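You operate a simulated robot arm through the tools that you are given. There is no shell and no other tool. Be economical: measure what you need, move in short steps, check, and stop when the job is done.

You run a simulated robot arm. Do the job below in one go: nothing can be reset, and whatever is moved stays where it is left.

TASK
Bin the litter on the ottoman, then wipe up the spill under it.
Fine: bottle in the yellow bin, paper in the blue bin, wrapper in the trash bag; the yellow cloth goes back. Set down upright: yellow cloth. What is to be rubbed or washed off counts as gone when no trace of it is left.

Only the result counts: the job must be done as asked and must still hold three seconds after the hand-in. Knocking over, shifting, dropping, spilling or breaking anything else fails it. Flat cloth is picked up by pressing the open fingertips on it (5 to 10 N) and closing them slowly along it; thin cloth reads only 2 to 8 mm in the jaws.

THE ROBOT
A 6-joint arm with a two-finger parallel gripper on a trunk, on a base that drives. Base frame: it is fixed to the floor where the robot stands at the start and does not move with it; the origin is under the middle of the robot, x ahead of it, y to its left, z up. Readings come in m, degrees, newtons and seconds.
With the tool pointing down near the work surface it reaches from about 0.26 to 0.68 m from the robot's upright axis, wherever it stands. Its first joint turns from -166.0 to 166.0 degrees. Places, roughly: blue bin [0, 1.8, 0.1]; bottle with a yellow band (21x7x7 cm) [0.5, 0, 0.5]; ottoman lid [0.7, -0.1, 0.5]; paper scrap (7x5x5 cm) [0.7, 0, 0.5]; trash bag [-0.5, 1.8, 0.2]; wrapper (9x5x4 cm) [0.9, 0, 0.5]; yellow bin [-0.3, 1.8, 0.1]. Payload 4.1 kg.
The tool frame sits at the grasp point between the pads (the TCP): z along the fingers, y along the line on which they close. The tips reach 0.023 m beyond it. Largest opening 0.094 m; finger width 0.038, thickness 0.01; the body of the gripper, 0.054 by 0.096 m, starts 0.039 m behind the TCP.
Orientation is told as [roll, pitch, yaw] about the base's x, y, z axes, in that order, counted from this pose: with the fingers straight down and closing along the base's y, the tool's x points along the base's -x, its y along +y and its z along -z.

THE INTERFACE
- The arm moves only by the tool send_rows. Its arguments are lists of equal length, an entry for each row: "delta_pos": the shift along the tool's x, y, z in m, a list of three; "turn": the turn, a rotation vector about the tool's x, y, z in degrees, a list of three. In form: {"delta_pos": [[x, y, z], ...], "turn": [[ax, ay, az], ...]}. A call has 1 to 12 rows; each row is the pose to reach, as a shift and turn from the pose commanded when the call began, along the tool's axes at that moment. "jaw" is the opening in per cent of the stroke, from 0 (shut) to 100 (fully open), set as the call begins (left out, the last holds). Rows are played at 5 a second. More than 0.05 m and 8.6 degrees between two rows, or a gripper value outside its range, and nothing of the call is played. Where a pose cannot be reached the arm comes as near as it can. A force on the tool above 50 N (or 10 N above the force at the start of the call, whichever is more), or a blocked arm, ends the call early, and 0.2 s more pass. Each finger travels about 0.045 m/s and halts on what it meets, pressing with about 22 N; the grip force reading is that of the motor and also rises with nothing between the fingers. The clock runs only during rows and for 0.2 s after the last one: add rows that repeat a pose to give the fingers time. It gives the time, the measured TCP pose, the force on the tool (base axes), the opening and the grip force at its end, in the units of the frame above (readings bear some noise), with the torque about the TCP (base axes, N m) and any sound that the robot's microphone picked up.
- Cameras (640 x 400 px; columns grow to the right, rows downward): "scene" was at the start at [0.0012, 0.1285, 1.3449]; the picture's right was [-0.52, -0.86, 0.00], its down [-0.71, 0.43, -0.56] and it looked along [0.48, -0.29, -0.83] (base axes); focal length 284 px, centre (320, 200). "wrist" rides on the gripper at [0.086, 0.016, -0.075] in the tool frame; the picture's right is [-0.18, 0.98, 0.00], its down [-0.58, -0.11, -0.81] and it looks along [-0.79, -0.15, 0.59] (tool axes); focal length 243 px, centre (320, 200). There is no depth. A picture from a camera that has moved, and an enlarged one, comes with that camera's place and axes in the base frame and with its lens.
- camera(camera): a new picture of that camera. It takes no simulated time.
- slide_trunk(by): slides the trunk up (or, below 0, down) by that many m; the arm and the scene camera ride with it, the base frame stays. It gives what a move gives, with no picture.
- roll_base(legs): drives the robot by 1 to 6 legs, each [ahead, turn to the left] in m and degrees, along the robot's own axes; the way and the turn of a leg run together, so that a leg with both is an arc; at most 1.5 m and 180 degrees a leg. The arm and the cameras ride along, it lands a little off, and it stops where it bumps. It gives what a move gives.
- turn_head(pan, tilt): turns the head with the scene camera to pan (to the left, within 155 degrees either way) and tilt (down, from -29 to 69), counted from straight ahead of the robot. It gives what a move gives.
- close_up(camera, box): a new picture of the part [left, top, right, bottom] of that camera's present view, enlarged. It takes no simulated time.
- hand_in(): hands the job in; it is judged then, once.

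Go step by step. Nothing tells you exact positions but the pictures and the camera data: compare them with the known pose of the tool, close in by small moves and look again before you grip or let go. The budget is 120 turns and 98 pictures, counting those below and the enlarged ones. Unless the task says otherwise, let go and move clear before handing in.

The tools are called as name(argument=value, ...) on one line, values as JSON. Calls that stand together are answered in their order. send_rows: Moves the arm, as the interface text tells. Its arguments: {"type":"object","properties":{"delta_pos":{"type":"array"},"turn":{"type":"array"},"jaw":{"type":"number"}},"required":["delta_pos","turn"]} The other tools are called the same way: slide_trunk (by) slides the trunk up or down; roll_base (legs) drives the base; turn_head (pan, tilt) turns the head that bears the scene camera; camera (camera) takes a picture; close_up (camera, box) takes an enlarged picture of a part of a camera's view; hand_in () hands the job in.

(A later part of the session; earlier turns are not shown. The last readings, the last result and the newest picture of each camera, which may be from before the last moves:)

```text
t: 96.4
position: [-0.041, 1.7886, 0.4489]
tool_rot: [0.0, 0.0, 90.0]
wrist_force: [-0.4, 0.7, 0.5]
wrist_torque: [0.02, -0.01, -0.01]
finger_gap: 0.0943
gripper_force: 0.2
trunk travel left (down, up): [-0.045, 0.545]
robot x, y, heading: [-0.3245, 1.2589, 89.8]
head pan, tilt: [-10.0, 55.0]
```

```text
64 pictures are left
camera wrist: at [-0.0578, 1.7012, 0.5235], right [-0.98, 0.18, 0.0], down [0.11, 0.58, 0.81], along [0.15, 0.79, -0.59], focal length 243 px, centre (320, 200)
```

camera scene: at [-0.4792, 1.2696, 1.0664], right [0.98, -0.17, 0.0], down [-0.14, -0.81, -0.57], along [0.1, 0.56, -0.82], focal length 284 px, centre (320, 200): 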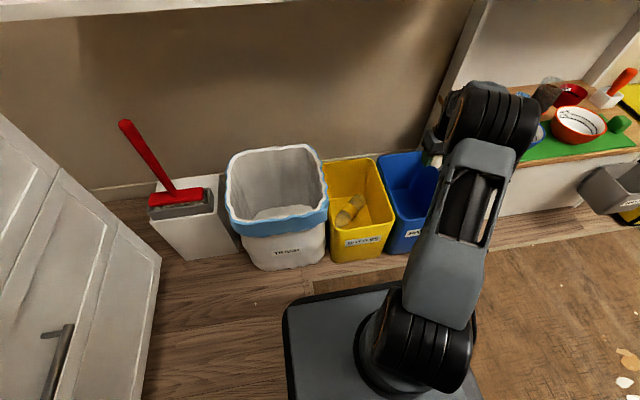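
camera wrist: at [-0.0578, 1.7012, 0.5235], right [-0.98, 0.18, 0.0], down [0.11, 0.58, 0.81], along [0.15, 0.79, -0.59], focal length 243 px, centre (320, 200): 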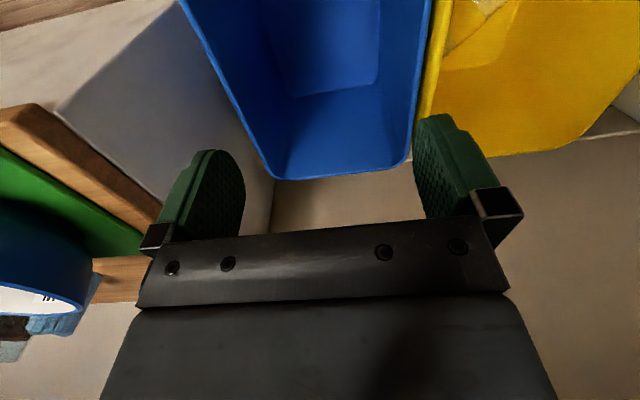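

The paper has left the fingers, but the near floor of the bin is out of view. I'll pull back and look inside before going on.

send_rows(delta_pos=[[0.04, 0, 0], [0.08, 0.02, 0], [0.12, 0.05, 0], [0.12, 0.09, 0], [0.12, 0.13, 0], [0.12, 0.13, 0]], turn=[[0, 0, 0], [0, 0, 0], [0, 0, 0], [0, 0, 0], [0, 0, 0], [0, 0, 0]])

slide_trunk(by=0.3)

camera(camera="scene")

camera(camera="wrist")

```text
t: 97.8
position: [-0.1705, 1.6676, 0.4487]
tool_rot: [0.0, -0.1, 90.1]
wrist_force: [-0.3, 0.2, -0.6]
wrist_torque: [0.05, 0.01, -0.02]
finger_gap: 0.0941
gripper_force: 0.0
trunk travel left (down, up): [-0.045, 0.545]
robot x, y, heading: [-0.3249, 1.2613, 89.7]
head pan, tilt: [-10.0, 55.0]
```

```text
t: 100.8
position: [-0.1711, 1.6682, 0.7471]
tool_rot: [0.0, -0.2, 90.0]
wrist_force: [0.0, 0.2, -0.5]
wrist_torque: [-0.02, -0.02, 0.01]
finger_gap: 0.0937
gripper_force: 0.0
trunk travel left (down, up): [-0.345, 0.245]
robot x, y, heading: [-0.3258, 1.2601, 89.8]
head pan, tilt: [-10.0, 55.0]
```

```text
63 pictures are left
camera scene: at [-0.4792, 1.2696, 1.3663], right [0.98, -0.17, 0.0], down [-0.14, -0.81, -0.57], along [0.1, 0.56, -0.82], focal length 284 px, centre (320, 200)
```

scene: 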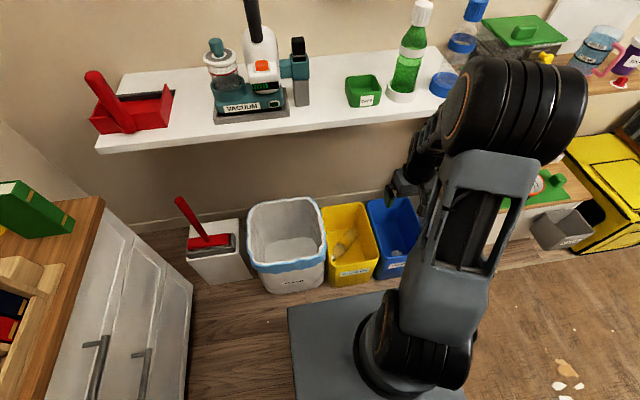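

```text
62 pictures are left
camera wrist: at [-0.1878, 1.5804, 0.8231], right [-0.98, 0.18, 0.0], down [0.11, 0.58, 0.81], along [0.15, 0.79, -0.59], focal length 243 px, centre (320, 200)
```

wrist: 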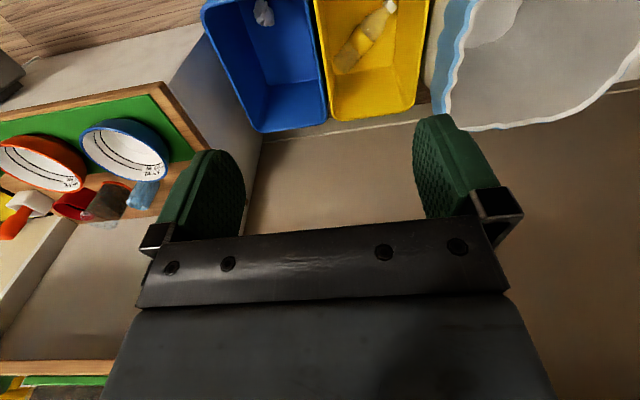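

The paper and bottle both show in their bins. I'll go back for the wrapper.

roll_base(legs=[[-0.53, 0], [0, -90], [1.2, 0], [0, -90]])

turn_head(pan=-5, tilt=60)

camera(camera="scene")

```text
t: 117.3
position: [0.722, 0.3141, 0.7492]
tool_rot: [0.0, -0.1, -90.3]
wrist_force: [-0.2, 0.1, -0.3]
wrist_torque: [-0.01, -0.01, -0.02]
finger_gap: 0.0938
gripper_force: 0.1
trunk travel left (down, up): [-0.345, 0.245]
robot x, y, heading: [0.879, 0.7216, -90.3]
head pan, tilt: [-10.0, 55.0]
```

```text
t: 117.9
position: [0.7225, 0.3157, 0.7475]
tool_rot: [0.0, -0.2, -90.4]
wrist_force: [0.3, 0.3, -0.4]
wrist_torque: [0.0, 0.01, 0.0]
finger_gap: 0.0936
gripper_force: 0.1
trunk travel left (down, up): [-0.345, 0.245]
robot x, y, heading: [0.8779, 0.7194, -90.4]
head pan, tilt: [-5.0, 60.0]
```

```text
61 pictures are left
camera scene: at [1.0403, 0.7122, 1.3603], right [-1.0, 0.09, 0.0], down [0.08, 0.86, -0.5], along [-0.05, -0.5, -0.87], focal length 284 px, centre (320, 200)
```

scene: 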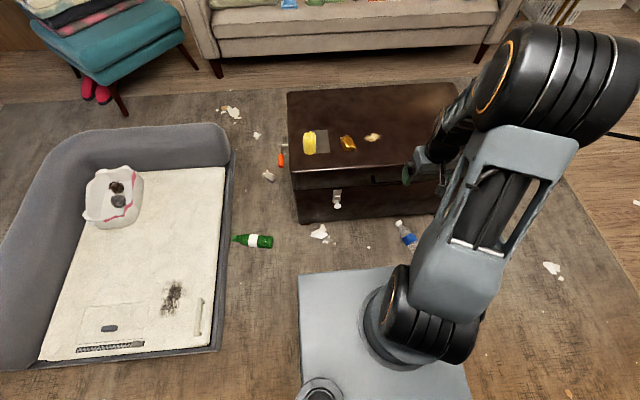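

The floor things are where they were. I'll move ahead and hover over the wrapper.

roll_base(legs=[[0.185, 0]])

send_rows(delta_pos=[[-0.01, 0.04, 0], [-0.02, 0.08, 0], [-0.04, 0.12, 0], [-0.06, 0.14, 0.02], [-0.08, 0.14, 0.04], [-0.08, 0.14, 0.04]], turn=[[0, 0, 0], [0, 0, 0], [0, 0, 0], [0, 0, 0], [0, 0, 0], [0, 0, 0]])

camera(camera="wrist")

camera(camera="scene")

```text
t: 119.5
position: [0.7213, 0.1256, 0.7489]
tool_rot: [0.0, 0.0, -90.3]
wrist_force: [0.4, -0.2, -0.8]
wrist_torque: [0.01, 0.01, 0.0]
finger_gap: 0.0941
gripper_force: 0.0
trunk travel left (down, up): [-0.345, 0.245]
robot x, y, heading: [0.8746, 0.5286, -90.4]
head pan, tilt: [-5.0, 60.0]
```

```text
t: 120.9
position: [0.8605, 0.0469, 0.7081]
tool_rot: [0.0, 0.0, -90.3]
wrist_force: [-0.3, -0.1, -0.4]
wrist_torque: [0.0, 0.02, 0.0]
finger_gap: 0.0939
gripper_force: 0.1
trunk travel left (down, up): [-0.345, 0.245]
robot x, y, heading: [0.8773, 0.5333, -90.5]
head pan, tilt: [-5.0, 60.0]
```

```text
60 pictures are left
camera wrist: at [0.8768, 0.1322, 0.7824], right [0.98, -0.19, 0.0], down [-0.11, -0.58, 0.81], along [-0.15, -0.79, -0.59], focal length 243 px, centre (320, 200)
```

wrist: 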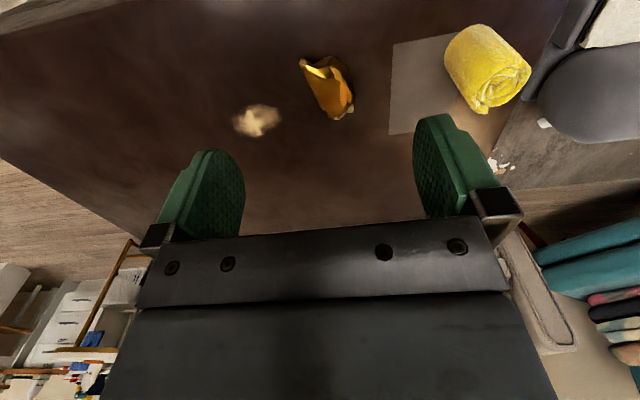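

```text
59 pictures are left
camera scene: at [1.0391, 0.5241, 1.3603], right [-1.0, 0.09, 0.0], down [0.08, 0.86, -0.5], along [-0.05, -0.5, -0.87], focal length 284 px, centre (320, 200)
```

scene: 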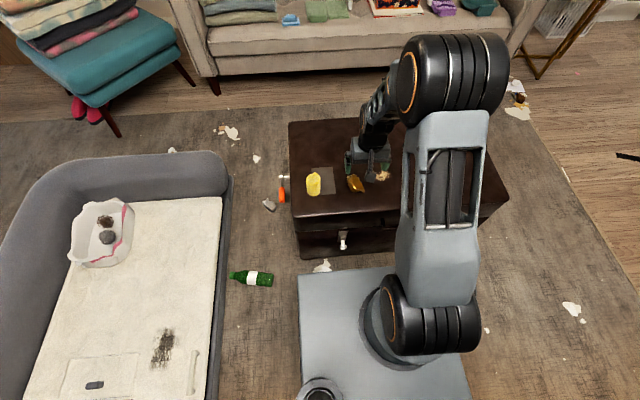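

The wrapper is centred at (0.861, -0.012), lying about 27° off the y axis. I'll turn the fingers to match and lower onto it.

send_rows(delta_pos=[[-0.02, 0.0, 0.0], [-0.04, 0.0, 0.02], [-0.059, 0.0, 0.05], [-0.059, 0.0, 0.09], [-0.059, 0.0, 0.13], [-0.059, 0.0, 0.16], [-0.059, 0.0, 0.18], [-0.059, 0.0, 0.18]], turn=[[0, 0, -7], [0, 0, -14], [0, 0, -21], [0, 0, -26], [0, 0, -26], [0, 0, -26], [0, 0, -26], [0, 0, -26]])

camera(camera="wrist")

```text
t: 122.7
position: [0.8603, -0.0153, 0.528]
tool_rot: [0.0, 0.0, -64.2]
wrist_force: [1.0, -0.3, 0.5]
wrist_torque: [0.01, -0.02, 0.0]
finger_gap: 0.094
gripper_force: 0.0
trunk travel left (down, up): [-0.345, 0.245]
robot x, y, heading: [0.879, 0.534, -90.1]
head pan, tilt: [-5.0, 60.0]
```

```text
58 pictures are left
camera wrist: at [0.8366, 0.0702, 0.6029], right [0.97, 0.26, 0.0], down [0.15, -0.57, 0.81], along [0.21, -0.78, -0.59], focal length 243 px, centre (320, 200)
```

wrist: 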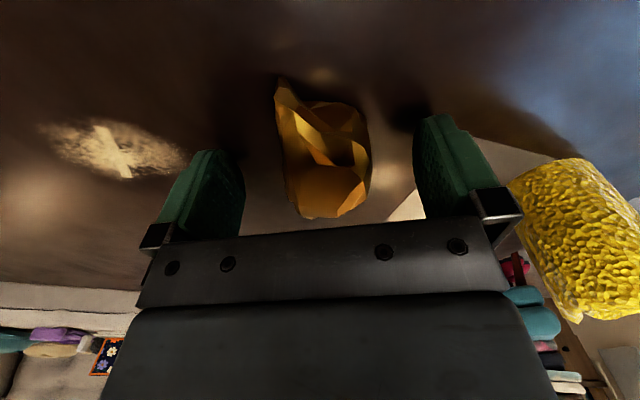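

The wrapper is aligned between the fingers. I'll close and lift.

send_rows(delta_pos=[[0, 0, 0.002], [0, 0, 0.002], [0, 0, 0.002], [0, 0, 0.002], [0, 0, 0.002], [0, 0, 0.002], [0, 0, 0.002]], turn=[[0, 0, 0], [0, 0, 0], [0, 0, 0], [0, 0, 0], [0, 0, 0], [0, 0, 0], [0, 0, 0]], jaw=0)

send_rows(delta_pos=[[0, 0, -0.02], [0, 0, -0.06], [0, 0, -0.1], [0, 0, -0.14], [0.03, 0, -0.17], [0.06, 0, -0.2], [0.1, 0, -0.22], [0.1, 0, -0.22]], turn=[[0, 0, 0], [0, 0, 0], [0, 0, 0], [0, 0, 0], [0, 0, 0], [0, 0, 0], [0, 0, 0], [0, 0, 0]])

camera(camera="wrist")

```text
t: 124.3
position: [0.8602, -0.0147, 0.5273]
tool_rot: [-0.1, -0.3, -64.3]
wrist_force: [-0.5, -0.1, 11.3]
wrist_torque: [-0.24, 0.12, -0.03]
finger_gap: 0.0382
gripper_force: 22.0
trunk travel left (down, up): [-0.345, 0.245]
robot x, y, heading: [0.8805, 0.5311, -90.0]
head pan, tilt: [-5.0, 60.0]
```

```text
t: 126.1
position: [0.8167, 0.0774, 0.7466]
tool_rot: [-0.1, -0.1, -64.4]
wrist_force: [1.1, 1.3, -0.4]
wrist_torque: [-0.02, 0.0, -0.01]
finger_gap: 0.0361
gripper_force: 21.9
trunk travel left (down, up): [-0.345, 0.245]
robot x, y, heading: [0.884, 0.5362, -90.5]
head pan, tilt: [-5.0, 60.0]
```

```text
57 pictures are left
camera wrist: at [0.7929, 0.1622, 0.8209], right [0.97, 0.26, 0.0], down [0.15, -0.57, 0.81], along [0.21, -0.78, -0.59], focal length 243 px, centre (320, 200)
```

wrist: 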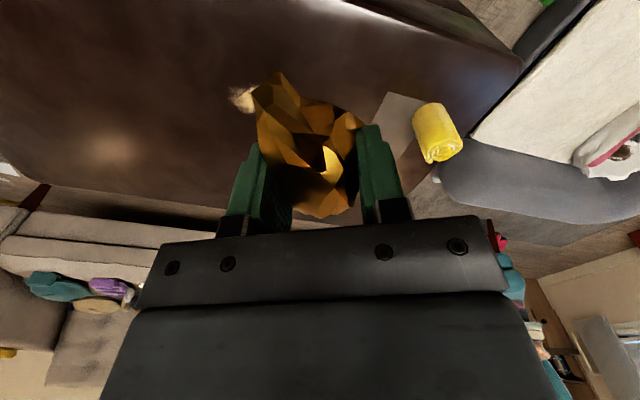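

The wrapper is held. I'll drive to the bins again, this time for the trash bag.

roll_base(legs=[[-0.19, 0], [0, -90], [1.28, 0], [0, -90]])

slide_trunk(by=-0.24)

turn_head(pan=-10, tilt=55)

camera(camera="scene")

```text
t: 141.3
position: [-0.3363, 1.2058, 0.746]
tool_rot: [-0.1, 0.1, 115.2]
wrist_force: [0.0, 0.6, -0.1]
wrist_torque: [-0.01, 0.0, 0.04]
finger_gap: 0.0353
gripper_force: 22.0
trunk travel left (down, up): [-0.345, 0.245]
robot x, y, heading: [-0.4015, 0.7505, 89.1]
head pan, tilt: [-5.0, 60.0]
```

```text
t: 143.8
position: [-0.3353, 1.2059, 0.5058]
tool_rot: [-0.1, -0.1, 115.2]
wrist_force: [0.6, -0.8, -0.1]
wrist_torque: [0.01, -0.01, 0.01]
finger_gap: 0.0353
gripper_force: 21.9
trunk travel left (down, up): [-0.105, 0.485]
robot x, y, heading: [-0.4024, 0.7492, 88.9]
head pan, tilt: [-5.0, 60.0]
```

```text
t: 144.5
position: [-0.3352, 1.2056, 0.5056]
tool_rot: [-0.1, -0.1, 115.1]
wrist_force: [0.1, -0.2, 0.2]
wrist_torque: [0.0, -0.03, -0.03]
finger_gap: 0.0352
gripper_force: 21.5
trunk travel left (down, up): [-0.105, 0.485]
robot x, y, heading: [-0.4021, 0.7502, 89.2]
head pan, tilt: [-10.0, 55.0]
```

```text
56 pictures are left
camera scene: at [-0.5538, 0.762, 1.1263], right [0.98, -0.19, 0.0], down [-0.15, -0.8, -0.57], along [0.11, 0.56, -0.82], focal length 284 px, centre (320, 200)
```

scene: 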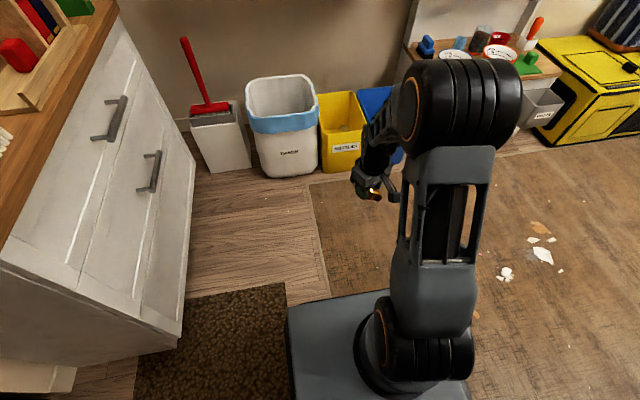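

I'll drive in and move over the trash bag opening.

roll_base(legs=[[0.51, 0.9]])

send_rows(delta_pos=[[-0.03, 0.03, 0], [-0.06, 0.06, 0], [-0.09, 0.09, 0], [-0.12, 0.11, 0], [-0.145, 0.13, 0], [-0.157, 0.136, 0], [-0.157, 0.136, 0]], turn=[[0, 0, 0], [0, 0, 0], [0, 0, 0], [0, 0, 0], [0, 0, 0], [0, 0, 0], [0, 0, 0]])

camera(camera="wrist")

camera(camera="scene")

```text
t: 147.5
position: [-0.3346, 1.7155, 0.5065]
tool_rot: [-0.1, 0.0, 115.6]
wrist_force: [-0.4, 0.2, -0.1]
wrist_torque: [0.04, -0.01, -0.01]
finger_gap: 0.0353
gripper_force: 21.8
trunk travel left (down, up): [-0.105, 0.485]
robot x, y, heading: [-0.3945, 1.2569, 89.8]
head pan, tilt: [-10.0, 55.0]
```

```text
t: 149.1
position: [-0.5243, 1.7983, 0.5049]
tool_rot: [-0.1, 0.0, 115.7]
wrist_force: [0.6, 0.4, 0.3]
wrist_torque: [0.0, -0.01, -0.02]
finger_gap: 0.035
gripper_force: 21.6
trunk travel left (down, up): [-0.105, 0.485]
robot x, y, heading: [-0.3952, 1.2577, 89.9]
head pan, tilt: [-10.0, 55.0]
```

```text
55 pictures are left
camera wrist: at [-0.5027, 1.7134, 0.5802], right [-0.97, -0.26, 0.0], down [-0.15, 0.57, 0.81], along [-0.21, 0.78, -0.59], focal length 243 px, centre (320, 200)
```

wrist: 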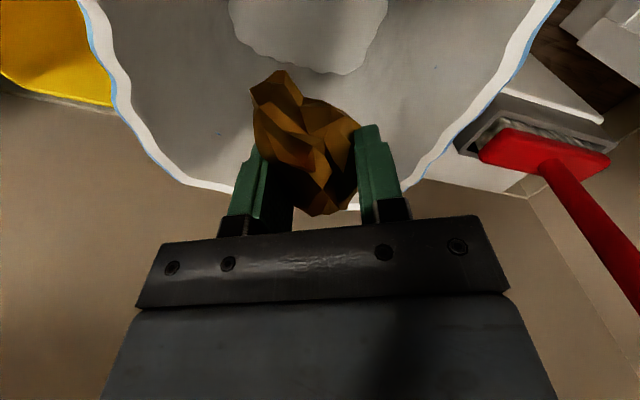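

```text
54 pictures are left
camera scene: at [-0.5482, 1.2705, 1.1263], right [0.98, -0.18, 0.0], down [-0.15, -0.81, -0.57], along [0.1, 0.56, -0.82], focal length 284 px, centre (320, 200)
```

scene: 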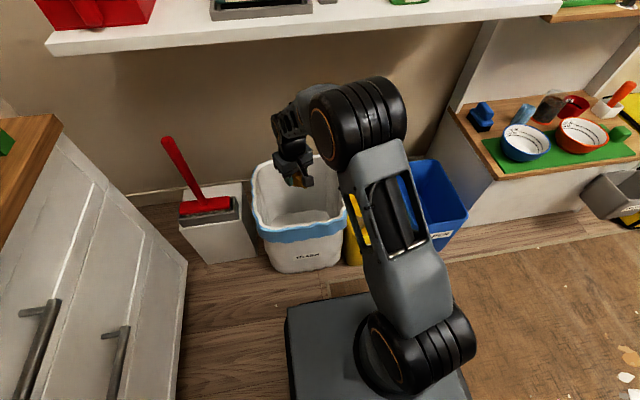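

The gripper is centred over the trash bag. I'll lower to the rim and let the wrapper go.

send_rows(delta_pos=[[0, 0, 0.04], [0, 0, 0.08], [0, 0, 0.12], [0, 0, 0.12]], turn=[[0, 0, 0], [0, 0, 0], [0, 0, 0], [0, 0, 0]])

send_rows(delta_pos=[[0, 0, 0], [0, 0, 0], [0, 0, 0], [0, 0, 0], [0, 0, -0.04], [0, 0, -0.08], [0, 0, -0.12], [0, 0, -0.13], [0, 0, -0.13]], turn=[[0, 0, 0], [0, 0, 0], [0, 0, 0], [0, 0, 0], [0, 0, 0], [0, 0, 0], [0, 0, 0], [0, 0, 0], [0, 0, 0]], jaw=100)

camera(camera="wrist")

```text
t: 150.1
position: [-0.5252, 1.7975, 0.3844]
tool_rot: [-0.2, -0.1, 115.7]
wrist_force: [0.2, 0.8, -0.3]
wrist_torque: [0.04, -0.03, 0.0]
finger_gap: 0.0349
gripper_force: 22.7
trunk travel left (down, up): [-0.105, 0.485]
robot x, y, heading: [-0.3903, 1.2572, 89.6]
head pan, tilt: [-10.0, 55.0]
```

```text
t: 152.1
position: [-0.5238, 1.7977, 0.5149]
tool_rot: [-0.1, 0.0, 115.6]
wrist_force: [0.5, -0.1, 0.0]
wrist_torque: [-0.04, 0.01, -0.02]
finger_gap: 0.0939
gripper_force: 0.0
trunk travel left (down, up): [-0.105, 0.485]
robot x, y, heading: [-0.3994, 1.2601, 89.4]
head pan, tilt: [-10.0, 55.0]
```

```text
53 pictures are left
camera wrist: at [-0.5014, 1.7125, 0.5903], right [-0.97, -0.26, 0.0], down [-0.15, 0.57, 0.81], along [-0.21, 0.78, -0.59], focal length 243 px, centre (320, 200)
```

wrist: 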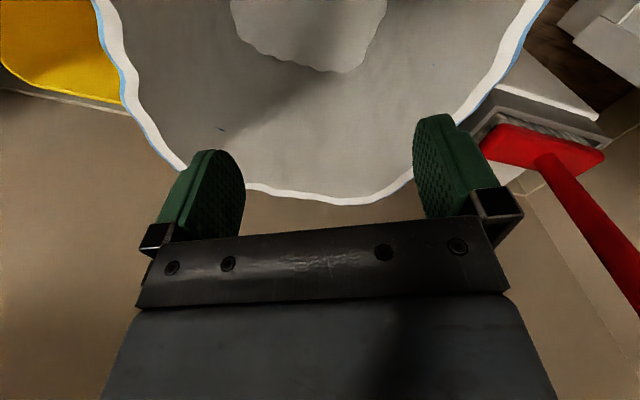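

The wrapper has been released. I'll retract, straighten the wrist, raise the trunk and check inside the bag.

send_rows(delta_pos=[[0.03, -0.03, 0], [0.06, -0.06, 0], [0.09, -0.09, 0], [0.12, -0.11, 0], [0.145, -0.13, 0], [0.17, -0.13, 0], [0.17, -0.13, 0]], turn=[[0, 0, 5], [0, 0, 10], [0, 0, 15], [0, 0, 20], [0, 0, 25], [0, 0, 25.5], [0, 0, 25.5]])

slide_trunk(by=0.24)

close_up(camera="scene", box=[220, 170, 460, 320])

```text
t: 153.7
position: [-0.3326, 1.701, 0.5157]
tool_rot: [0.1, -0.1, 90.2]
wrist_force: [-1.2, 0.0, -0.1]
wrist_torque: [0.01, -0.04, -0.02]
finger_gap: 0.094
gripper_force: 0.0
trunk travel left (down, up): [-0.105, 0.485]
robot x, y, heading: [-0.3983, 1.2595, 89.7]
head pan, tilt: [-10.0, 55.0]
```

```text
t: 156.2
position: [-0.3328, 1.7011, 0.7566]
tool_rot: [0.0, 0.0, 90.3]
wrist_force: [0.2, 1.3, -0.2]
wrist_torque: [0.0, 0.0, -0.03]
finger_gap: 0.0941
gripper_force: 0.0
trunk travel left (down, up): [-0.345, 0.245]
robot x, y, heading: [-0.3965, 1.2602, 89.5]
head pan, tilt: [-10.0, 55.0]
```

```text
2.67 times, centred on (340, 245) of scene
camera zoom: at [-0.5481, 1.2705, 1.3663], right [0.98, -0.18, 0.0], down [-0.15, -0.81, -0.57], along [0.1, 0.56, -0.82], focal length 757 px, centre (267, 80)
```

zoom: 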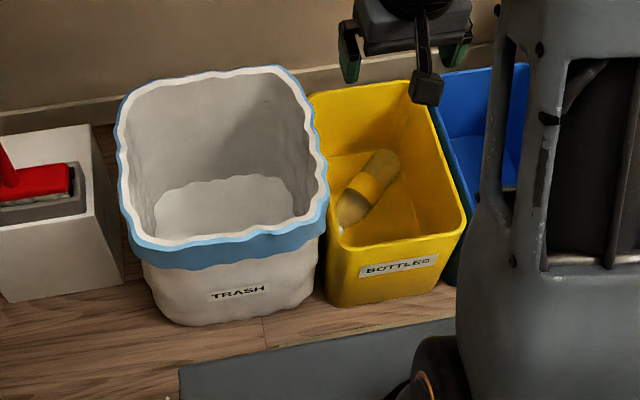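

The wrapper isn't visible because the near wall of the bag hides the part of the floor where I dropped it. I'll retract the arm and raise the trunk for a steeper look.

send_rows(delta_pos=[[0.04, 0, 0], [0.08, 0, 0], [0.11, 0, 0], [0.11, 0, 0]], turn=[[0, 0, 0], [0, 0, 0], [0, 0, 0], [0, 0, 0]])

slide_trunk(by=0.24)

close_up(camera="scene", box=[220, 190, 460, 340])

```text
t: 157.2
position: [-0.3342, 1.5914, 0.7571]
tool_rot: [0.1, 0.0, 90.2]
wrist_force: [-0.2, 0.0, -0.6]
wrist_torque: [0.03, 0.03, 0.0]
finger_gap: 0.094
gripper_force: 0.0
trunk travel left (down, up): [-0.345, 0.245]
robot x, y, heading: [-0.3908, 1.2612, 89.6]
head pan, tilt: [-10.0, 55.0]
```

```text
t: 159.7
position: [-0.334, 1.591, 0.9955]
tool_rot: [0.0, -0.1, 90.2]
wrist_force: [0.4, 0.6, 0.2]
wrist_torque: [0.04, 0.0, -0.04]
finger_gap: 0.094
gripper_force: 0.0
trunk travel left (down, up): [-0.585, 0.005]
robot x, y, heading: [-0.3967, 1.2583, 89.6]
head pan, tilt: [-10.0, 55.0]
```

```text
2.67 times, centred on (340, 265) of scene
camera zoom: at [-0.5482, 1.2705, 1.6063], right [0.98, -0.18, 0.0], down [-0.15, -0.81, -0.57], along [0.1, 0.56, -0.82], focal length 757 px, centre (267, 27)
```

zoom: 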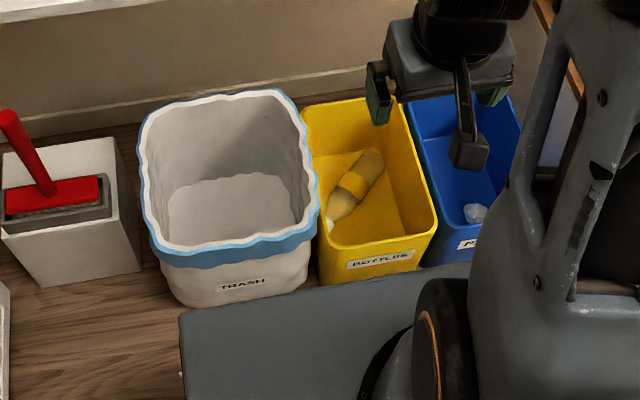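

The floor around the bag is clear and the wrapper fell well inside the opening, so it must lie against the near wall. I'll return to the ottoman for the cloth.

slide_trunk(by=-0.24)

roll_base(legs=[[-0.53, 0.4], [0, -90], [1.27, 0], [0, -90]])

turn_head(pan=-5, tilt=60)

camera(camera="scene")

```text
t: 162.2
position: [-0.3328, 1.592, 0.7555]
tool_rot: [-0.1, -0.1, 90.2]
wrist_force: [0.4, 0.8, 0.1]
wrist_torque: [-0.03, 0.01, -0.04]
finger_gap: 0.0939
gripper_force: 0.1
trunk travel left (down, up): [-0.345, 0.245]
robot x, y, heading: [-0.3941, 1.2591, 89.6]
head pan, tilt: [-10.0, 55.0]
```

```text
t: 178.9
position: [0.8164, 0.3888, 0.7548]
tool_rot: [0.0, -0.1, -89.0]
wrist_force: [0.3, -0.1, -0.2]
wrist_torque: [-0.02, 0.02, -0.01]
finger_gap: 0.0937
gripper_force: 0.0
trunk travel left (down, up): [-0.345, 0.245]
robot x, y, heading: [0.8715, 0.719, -89.5]
head pan, tilt: [-10.0, 55.0]
```

```text
t: 179.5
position: [0.8161, 0.3876, 0.7556]
tool_rot: [0.0, -0.1, -89.0]
wrist_force: [0.5, 0.1, -0.1]
wrist_torque: [-0.02, 0.02, 0.02]
finger_gap: 0.0941
gripper_force: 0.0
trunk travel left (down, up): [-0.345, 0.245]
robot x, y, heading: [0.8695, 0.7205, -89.7]
head pan, tilt: [-5.0, 60.0]
```

```text
50 pictures are left
camera scene: at [1.0344, 0.7145, 1.3603], right [-1.0, 0.08, 0.0], down [0.07, 0.86, -0.5], along [-0.04, -0.5, -0.87], focal length 284 px, centre (320, 200)
```

scene: 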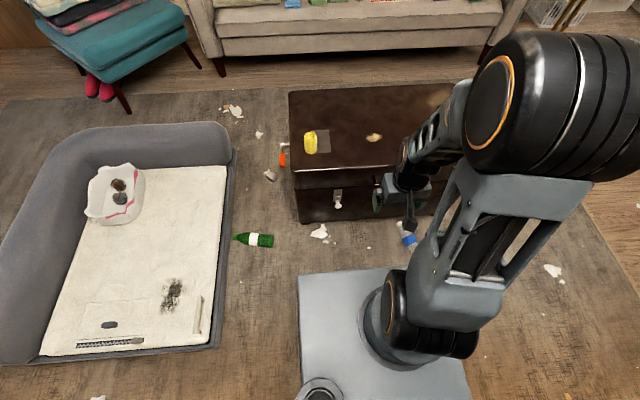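

I'll move ahead and hover beside the cloth roll to measure it.

roll_base(legs=[[0.185, 0]])

send_rows(delta_pos=[[-0.02, 0.04, 0], [-0.04, 0.08, 0], [-0.06, 0.12, 0], [-0.09, 0.16, 0], [-0.12, 0.18, 0], [-0.12, 0.18, 0]], turn=[[0, 0, 0], [0, 0, 0], [0, 0, 0], [0, 0, 0], [0, 0, 0], [0, 0, 0]])

camera(camera="wrist")

close_up(camera="scene", box=[270, 110, 430, 230])

```text
t: 181.1
position: [0.8177, 0.2041, 0.7558]
tool_rot: [0.0, -0.1, -89.1]
wrist_force: [-0.2, 0.1, 0.0]
wrist_torque: [0.0, -0.01, 0.0]
finger_gap: 0.0943
gripper_force: 0.1
trunk travel left (down, up): [-0.345, 0.245]
robot x, y, heading: [0.8736, 0.5344, -89.7]
head pan, tilt: [-5.0, 60.0]
```

```text
t: 182.5
position: [0.9995, 0.088, 0.756]
tool_rot: [0.0, 0.0, -89.0]
wrist_force: [-0.4, 0.0, 0.4]
wrist_torque: [0.03, 0.0, 0.03]
finger_gap: 0.094
gripper_force: 0.1
trunk travel left (down, up): [-0.345, 0.245]
robot x, y, heading: [0.8729, 0.5374, -89.6]
head pan, tilt: [-5.0, 60.0]
```

```text
49 pictures are left
camera wrist: at [1.0142, 0.1748, 0.8304], right [0.99, -0.17, 0.0], down [-0.1, -0.58, 0.81], along [-0.14, -0.8, -0.59], focal length 243 px, centre (320, 200)
```

wrist: 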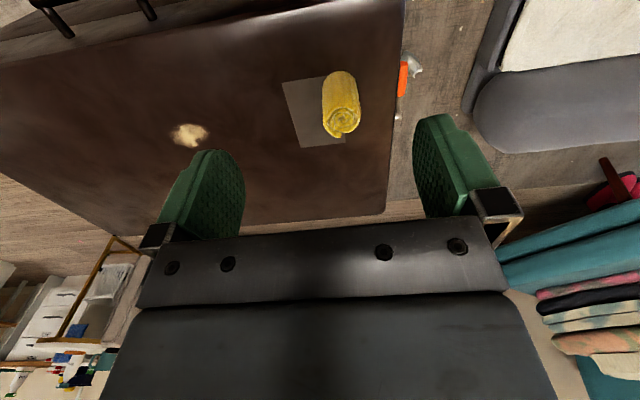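

```text
3.33 times, centred on (350, 170) of scene
camera zoom: at [1.0359, 0.531, 1.3603], right [-1.0, 0.08, 0.0], down [0.07, 0.86, -0.5], along [-0.04, -0.5, -0.87], focal length 946 px, centre (220, 300)
```

zoom: 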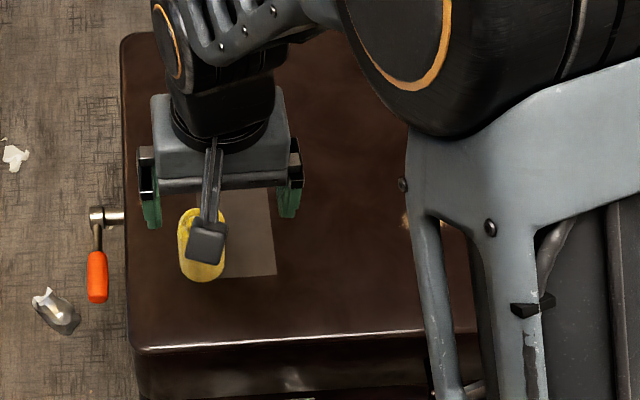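

The cloth roll stands at (1.010, -0.0145), about 5 cm across and 7 cm tall, on the edge of the grey mat. I'll lower the open fingers around its upper half.

send_rows(delta_pos=[[-0.04, 0.004, 0.0], [-0.08, 0.0087, 0.0], [-0.1027, 0.0087, 0.03], [-0.1027, 0.0087, 0.07], [-0.1027, 0.0087, 0.11], [-0.1027, 0.0087, 0.15], [-0.1027, 0.0087, 0.15]], turn=[[0, 0, 0], [0, 0, 0], [0, 0, 0], [0, 0, 0], [0, 0, 0], [0, 0, 0], [0, 0, 0]])

camera(camera="wrist")

close_up(camera="scene", box=[270, 110, 430, 230])

```text
t: 184.1
position: [1.0083, -0.0148, 0.6064]
tool_rot: [0.0, -0.1, -88.9]
wrist_force: [-0.2, -0.4, -0.7]
wrist_torque: [0.02, 0.03, -0.02]
finger_gap: 0.094
gripper_force: 0.1
trunk travel left (down, up): [-0.345, 0.245]
robot x, y, heading: [0.873, 0.5395, -89.8]
head pan, tilt: [-5.0, 60.0]
```

```text
47 pictures are left
camera wrist: at [1.0232, 0.0715, 0.6811], right [0.99, -0.17, 0.0], down [-0.1, -0.58, 0.81], along [-0.13, -0.8, -0.59], focal length 243 px, centre (320, 200)
```

wrist: 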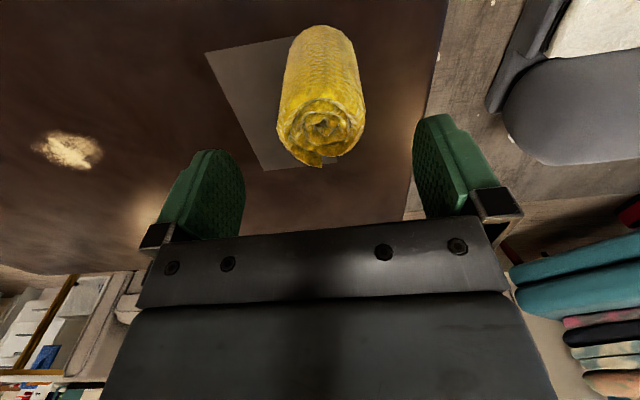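

```text
3.33 times, centred on (350, 170) of scene
camera zoom: at [1.0359, 0.531, 1.3603], right [-1.0, 0.08, 0.0], down [0.07, 0.86, -0.5], along [-0.04, -0.5, -0.87], focal length 946 px, centre (220, 300)
```

zoom: 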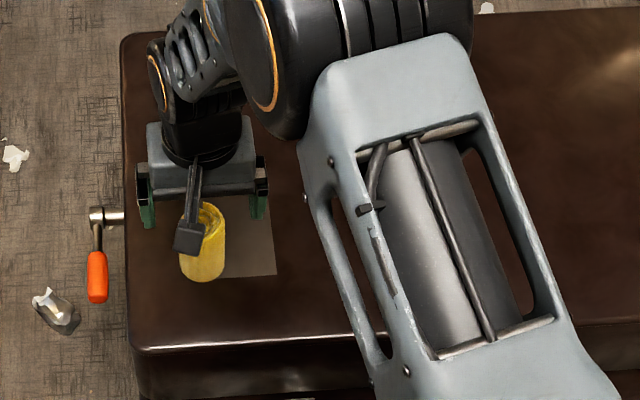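

The fingers are centred on the roll to within 2 mm. I'll lower to z = 0.545 and close on it.

send_rows(delta_pos=[[-0.002, 0.002, 0.02], [-0.002, 0.002, 0.04], [-0.002, 0.002, 0.061], [-0.002, 0.002, 0.061]], turn=[[0, 0, 0], [0, 0, 0], [0, 0, 0], [0, 0, 0]])

send_rows(delta_pos=[[0, 0, 0], [0, 0, 0], [0, 0, 0], [0, 0, 0], [0, 0, 0], [0, 0, 0], [0, 0, 0], [0, 0, 0]], turn=[[0, 0, 0], [0, 0, 0], [0, 0, 0], [0, 0, 0], [0, 0, 0], [0, 0, 0], [0, 0, 0], [0, 0, 0]], jaw=0)

camera(camera="wrist")

```text
t: 185.1
position: [1.0117, -0.0156, 0.5435]
tool_rot: [0.1, -0.1, -89.0]
wrist_force: [0.1, 0.0, -0.1]
wrist_torque: [-0.01, 0.01, -0.01]
finger_gap: 0.094
gripper_force: 0.0
trunk travel left (down, up): [-0.345, 0.245]
robot x, y, heading: [0.8771, 0.537, -89.7]
head pan, tilt: [-5.0, 60.0]
```

```text
t: 186.9
position: [1.0117, -0.0159, 0.5436]
tool_rot: [0.0, -0.1, -89.0]
wrist_force: [0.7, -0.2, -0.3]
wrist_torque: [0.01, -0.05, 0.01]
finger_gap: 0.051
gripper_force: 22.3
trunk travel left (down, up): [-0.345, 0.245]
robot x, y, heading: [0.8717, 0.5394, -89.4]
head pan, tilt: [-5.0, 60.0]
```

```text
45 pictures are left
camera wrist: at [1.0256, 0.0702, 0.6195], right [0.99, -0.17, 0.0], down [-0.1, -0.58, 0.81], along [-0.13, -0.8, -0.59], focal length 243 px, centre (320, 200)
```

wrist: 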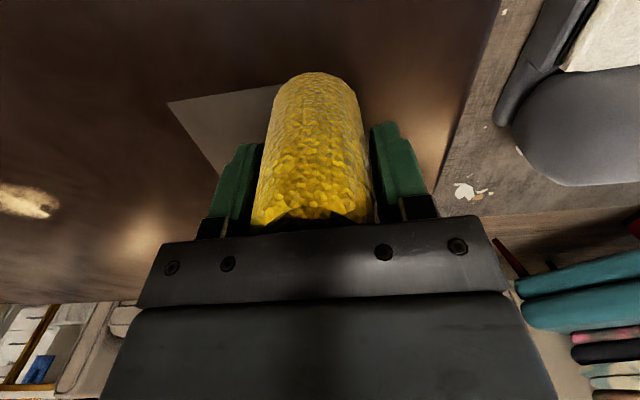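

The cloth is gripped with a 51 mm gap at home pose (1.0117, -0.0156, 0.5436). I'll lift it and carry it over the stain at about (0.758, -0.05).

send_rows(delta_pos=[[0, 0, -0.03], [0, 0, -0.06], [-0.005, -0.045, -0.06], [-0.01, -0.09, -0.06], [-0.015, -0.135, -0.06], [-0.02, -0.18, -0.06], [-0.025, -0.225, -0.06], [-0.0296, -0.2546, -0.06], [-0.0296, -0.2546, -0.06]], turn=[[0, 0, 0], [0, 0, 0], [0, 0, 0], [0, 0, 0], [0, 0, 0], [0, 0, 0], [0, 0, 0], [0, 0, 0], [0, 0, 0]])

camera(camera="wrist")

close_up(camera="scene", box=[270, 110, 430, 230])

```text
t: 188.9
position: [0.7579, -0.0508, 0.6057]
tool_rot: [0.0, 0.0, -89.0]
wrist_force: [-0.6, 0.2, -1.6]
wrist_torque: [-0.04, -0.02, 0.0]
finger_gap: 0.051
gripper_force: 21.9
trunk travel left (down, up): [-0.345, 0.245]
robot x, y, heading: [0.8771, 0.5392, -89.7]
head pan, tilt: [-5.0, 60.0]
```

```text
44 pictures are left
camera wrist: at [0.7719, 0.0359, 0.6792], right [0.99, -0.17, 0.0], down [-0.1, -0.58, 0.81], along [-0.13, -0.8, -0.59], focal length 243 px, centre (320, 200)
```

wrist: 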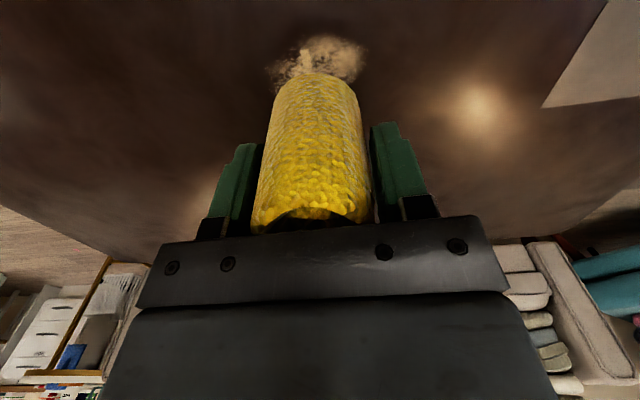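

```text
3.33 times, centred on (350, 170) of scene
camera zoom: at [1.0356, 0.5311, 1.3603], right [-1.0, 0.08, 0.0], down [0.07, 0.86, -0.5], along [-0.04, -0.5, -0.87], focal length 946 px, centre (220, 300)
```

zoom: 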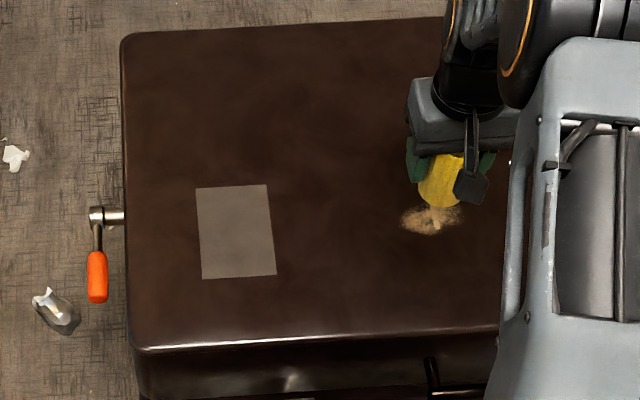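

The stain spans about x 0.72 to 0.79 and y -0.08 to -0.03, right under the roll. I'll lower until the cloth presses lightly.

send_rows(delta_pos=[[0, 0, 0.03], [0, 0, 0.055], [0, 0, 0.06], [0, 0, 0.0625], [0, 0, 0.0625]], turn=[[0, 0, 0], [0, 0, 0], [0, 0, 0], [0, 0, 0], [0, 0, 0]])

```text
t: 190.1
position: [0.7597, -0.0515, 0.5437]
tool_rot: [-0.1, -0.3, -89.0]
wrist_force: [1.5, 4.3, 16.7]
wrist_torque: [0.31, -0.17, 0.01]
finger_gap: 0.0511
gripper_force: 22.2
trunk travel left (down, up): [-0.345, 0.245]
robot x, y, heading: [0.8724, 0.5401, -89.6]
head pan, tilt: [-5.0, 60.0]
```

The cloth presses with 17 N. I'll ease it off slightly and wipe back and forth over the stain.

send_rows(delta_pos=[[0, -0.02, -0.0005], [0, -0.045, -0.0005], [0.022, -0.045, -0.0005], [0.022, -0.005, -0.0005], [0.022, 0.04, -0.0005], [0, 0.04, -0.0005], [0, 0, -0.0005], [0, -0.04, -0.0005], [-0.025, -0.04, -0.0005], [-0.025, 0, -0.0005], [-0.025, 0.04, -0.0005], [0, 0.02, -0.0005]], turn=[[0, 0, 0], [0, 0, 0], [0, 0, 0], [0, 0, 0], [0, 0, 0], [0, 0, 0], [0, 0, 0], [0, 0, 0], [0, 0, 0], [0, 0, 0], [0, 0, 0], [0, 0, 0]])

send_rows(delta_pos=[[0, -0.02, 0], [0, -0.06, 0], [0.015, -0.06, 0], [0.015, -0.02, 0], [0.015, 0.02, 0], [-0.015, 0.02, 0], [-0.015, -0.02, 0], [-0.015, -0.06, 0], [-0.03, -0.06, 0], [-0.03, -0.02, 0], [-0.03, 0.02, 0], [-0.03, 0.02, 0]], turn=[[0, 0, 0], [0, 0, 0], [0, 0, 0], [0, 0, 0], [0, 0, 0], [0, 0, 0], [0, 0, 0], [0, 0, 0], [0, 0, 0], [0, 0, 0], [0, 0, 0], [0, 0, 0]])

camera(camera="wrist")

close_up(camera="scene", box=[330, 110, 430, 185])

```text
t: 192.7
position: [0.7797, -0.0481, 0.5437]
tool_rot: [0.0, 0.0, -88.9]
wrist_force: [1.4, -1.4, 8.7]
wrist_torque: [-0.13, -0.15, -0.01]
finger_gap: 0.0509
gripper_force: 21.9
trunk travel left (down, up): [-0.345, 0.245]
robot x, y, heading: [0.8755, 0.5393, -89.6]
head pan, tilt: [-5.0, 60.0]
```

```text
t: 195.3
position: [0.7993, -0.0802, 0.5429]
tool_rot: [0.1, -0.2, -88.9]
wrist_force: [-1.1, -1.4, 15.1]
wrist_torque: [-0.02, -0.05, -0.03]
finger_gap: 0.0509
gripper_force: 22.4
trunk travel left (down, up): [-0.345, 0.245]
robot x, y, heading: [0.8746, 0.538, -89.5]
head pan, tilt: [-5.0, 60.0]
```

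```text
42 pictures are left
camera wrist: at [0.8138, 0.0068, 0.6183], right [0.99, -0.17, 0.0], down [-0.1, -0.58, 0.81], along [-0.13, -0.8, -0.59], focal length 243 px, centre (320, 200)
```

wrist: 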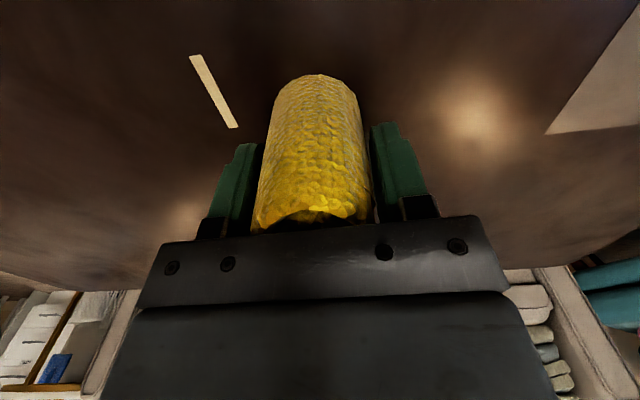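

```text
5.33 times, centred on (380, 148) of scene
camera zoom: at [1.036, 0.5323, 1.3603], right [-1.0, 0.08, 0.0], down [0.07, 0.86, -0.5], along [-0.04, -0.5, -0.87], focal length 1514 px, centre (0, 480)
```

zoom: 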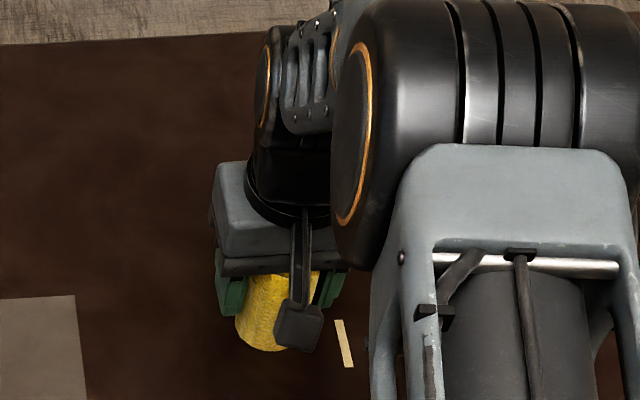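

Only a thin strip is left at x = 0.749, y -0.035 to -0.074. I'll rub over it more slowly.

send_rows(delta_pos=[[0.01, -0.02, 0], [0.025, -0.04, 0], [0.025, -0.05, 0], [0.04, -0.05, 0], [0.025, -0.05, 0], [0.01, -0.05, 0], [0.01, -0.055, 0], [0.025, -0.06, 0], [0.04, -0.065, 0], [0.025, -0.075, 0], [0.025, -0.05, 0], [0.025, -0.025, 0]], turn=[[0, 0, 0], [0, 0, 0], [0, 0, 0], [0, 0, 0], [0, 0, 0], [0, 0, 0], [0, 0, 0], [0, 0, 0], [0, 0, 0], [0, 0, 0], [0, 0, 0], [0, 0, 0]])

send_rows(delta_pos=[[0, -0.015, 0], [0, -0.03, 0], [0, -0.045, 0], [0, -0.03, 0], [0, -0.015, 0], [0, 0, 0], [0, 0.02, 0], [0, 0.02, -0.02], [0, 0.05, -0.05], [0, 0.08, -0.05], [0, 0.08, -0.05]], turn=[[0, 0, 0], [0, 0, 0], [0, 0, 0], [0, 0, 0], [0, 0, 0], [0, 0, 0], [0, 0, 0], [0, 0, 0], [0, 0, 0], [0, 0, 0], [0, 0, 0]])

camera(camera="wrist")

close_up(camera="scene", box=[330, 130, 430, 205])

```text
t: 197.9
position: [0.7727, -0.0549, 0.5438]
tool_rot: [0.1, -0.1, -89.0]
wrist_force: [0.2, -1.5, 6.2]
wrist_torque: [-0.04, -0.08, 0.0]
finger_gap: 0.0511
gripper_force: 22.0
trunk travel left (down, up): [-0.345, 0.245]
robot x, y, heading: [0.8745, 0.5393, -89.7]
head pan, tilt: [-5.0, 60.0]
```

```text
t: 200.3
position: [0.8544, -0.0529, 0.5928]
tool_rot: [0.0, -0.1, -89.1]
wrist_force: [-0.8, 0.3, 0.2]
wrist_torque: [0.01, -0.01, -0.01]
finger_gap: 0.0506
gripper_force: 21.9
trunk travel left (down, up): [-0.345, 0.245]
robot x, y, heading: [0.8718, 0.5364, -89.5]
head pan, tilt: [-5.0, 60.0]
```

```text
40 pictures are left
camera wrist: at [0.8683, 0.0329, 0.6678], right [0.99, -0.17, 0.0], down [-0.1, -0.58, 0.81], along [-0.14, -0.8, -0.59], focal length 243 px, centre (320, 200)
```

wrist: 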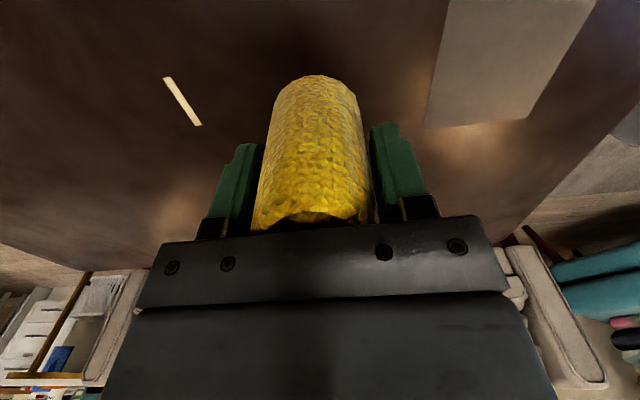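

```text
5.33 times, centred on (380, 168) of scene
camera zoom: at [1.036, 0.5311, 1.3603], right [-1.0, 0.08, 0.0], down [0.07, 0.86, -0.5], along [-0.04, -0.5, -0.87], focal length 1514 px, centre (0, 373)
```

zoom: 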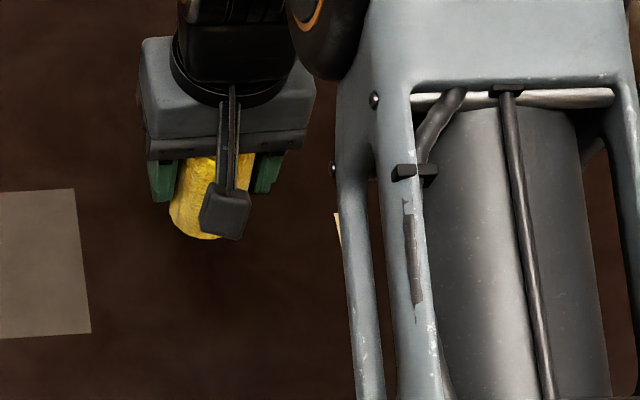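

The rest is gone, but the strip looks unchanged. I'll look at it closely.

close_up(camera="wrist", box=[130, 50, 250, 150])

```text
4.00 times, centred on (190, 100) of wrist
camera zoom: at [0.8683, 0.0329, 0.6678], right [0.99, -0.17, 0.0], down [-0.1, -0.58, 0.81], along [-0.14, -0.8, -0.59], focal length 970 px, centre (840, 600)
```

zoom: 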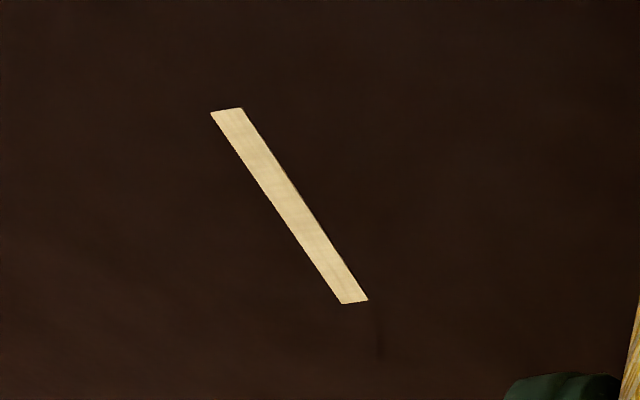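

The strip is a crisp pale rectangle that was already showing through the stain and hasn't moved or faded. I'll give it some firmer strokes lengthwise to see whether it is residue at all.

send_rows(delta_pos=[[0.01, -0.04, 0.0], [0.02, -0.08, 0.01], [0.025, -0.105, 0.035], [0.025, -0.105, 0.05], [0.025, -0.105, 0.0508], [0.0, -0.105, 0.0508], [-0.025, -0.105, 0.0508], [0.0, -0.105, 0.0508], [0.025, -0.105, 0.0508], [0.0, -0.105, 0.0508], [-0.025, -0.105, 0.0508], [0.0, -0.105, 0.0508]], turn=[[0, 0, 0], [0, 0, 0], [0, 0, 0], [0, 0, 0], [0, 0, 0], [0, 0, 0], [0, 0, 0], [0, 0, 0], [0, 0, 0], [0, 0, 0], [0, 0, 0], [0, 0, 0]])

send_rows(delta_pos=[[0.02, 0, 0], [0, 0, 0], [-0.02, 0, 0], [-0.02, 0.015, 0], [0, 0.015, 0], [0.02, 0.015, 0], [0.02, -0.015, 0], [0, -0.015, 0], [-0.02, -0.015, 0], [0, 0, -0.02], [0, 0.04, -0.05], [0, 0.07, -0.05]], turn=[[0, 0, 0], [0, 0, 0], [0, 0, 0], [0, 0, 0], [0, 0, 0], [0, 0, 0], [0, 0, 0], [0, 0, 0], [0, 0, 0], [0, 0, 0], [0, 0, 0], [0, 0, 0]])

close_up(camera="wrist", box=[130, 20, 310, 170])

```text
t: 202.9
position: [0.7487, -0.056, 0.5434]
tool_rot: [-0.1, -0.1, -89.0]
wrist_force: [0.1, -2.8, 12.2]
wrist_torque: [-0.05, -0.08, -0.02]
finger_gap: 0.0509
gripper_force: 22.0
trunk travel left (down, up): [-0.345, 0.245]
robot x, y, heading: [0.8763, 0.5372, -89.5]
head pan, tilt: [-5.0, 60.0]
```

```text
t: 205.5
position: [0.82, -0.0536, 0.5913]
tool_rot: [0.1, -0.1, -89.0]
wrist_force: [0.1, 0.3, -0.9]
wrist_torque: [-0.01, 0.0, -0.02]
finger_gap: 0.051
gripper_force: 22.2
trunk travel left (down, up): [-0.345, 0.245]
robot x, y, heading: [0.8726, 0.5363, -89.7]
head pan, tilt: [-5.0, 60.0]
```

```text
2.67 times, centred on (220, 95) of wrist
camera zoom: at [0.8333, 0.0329, 0.6665], right [0.99, -0.17, 0.0], down [-0.1, -0.58, 0.81], along [-0.13, -0.8, -0.59], focal length 647 px, centre (587, 480)
```

zoom: 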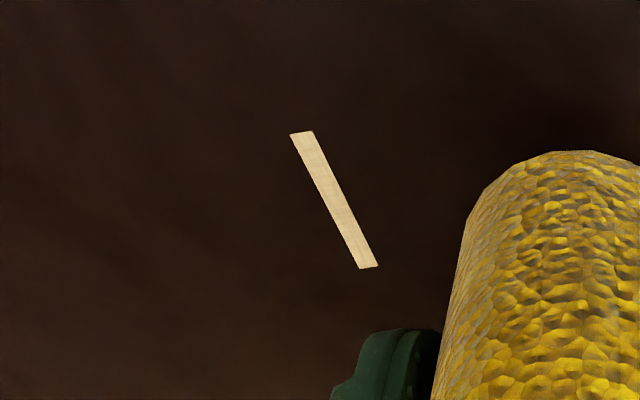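

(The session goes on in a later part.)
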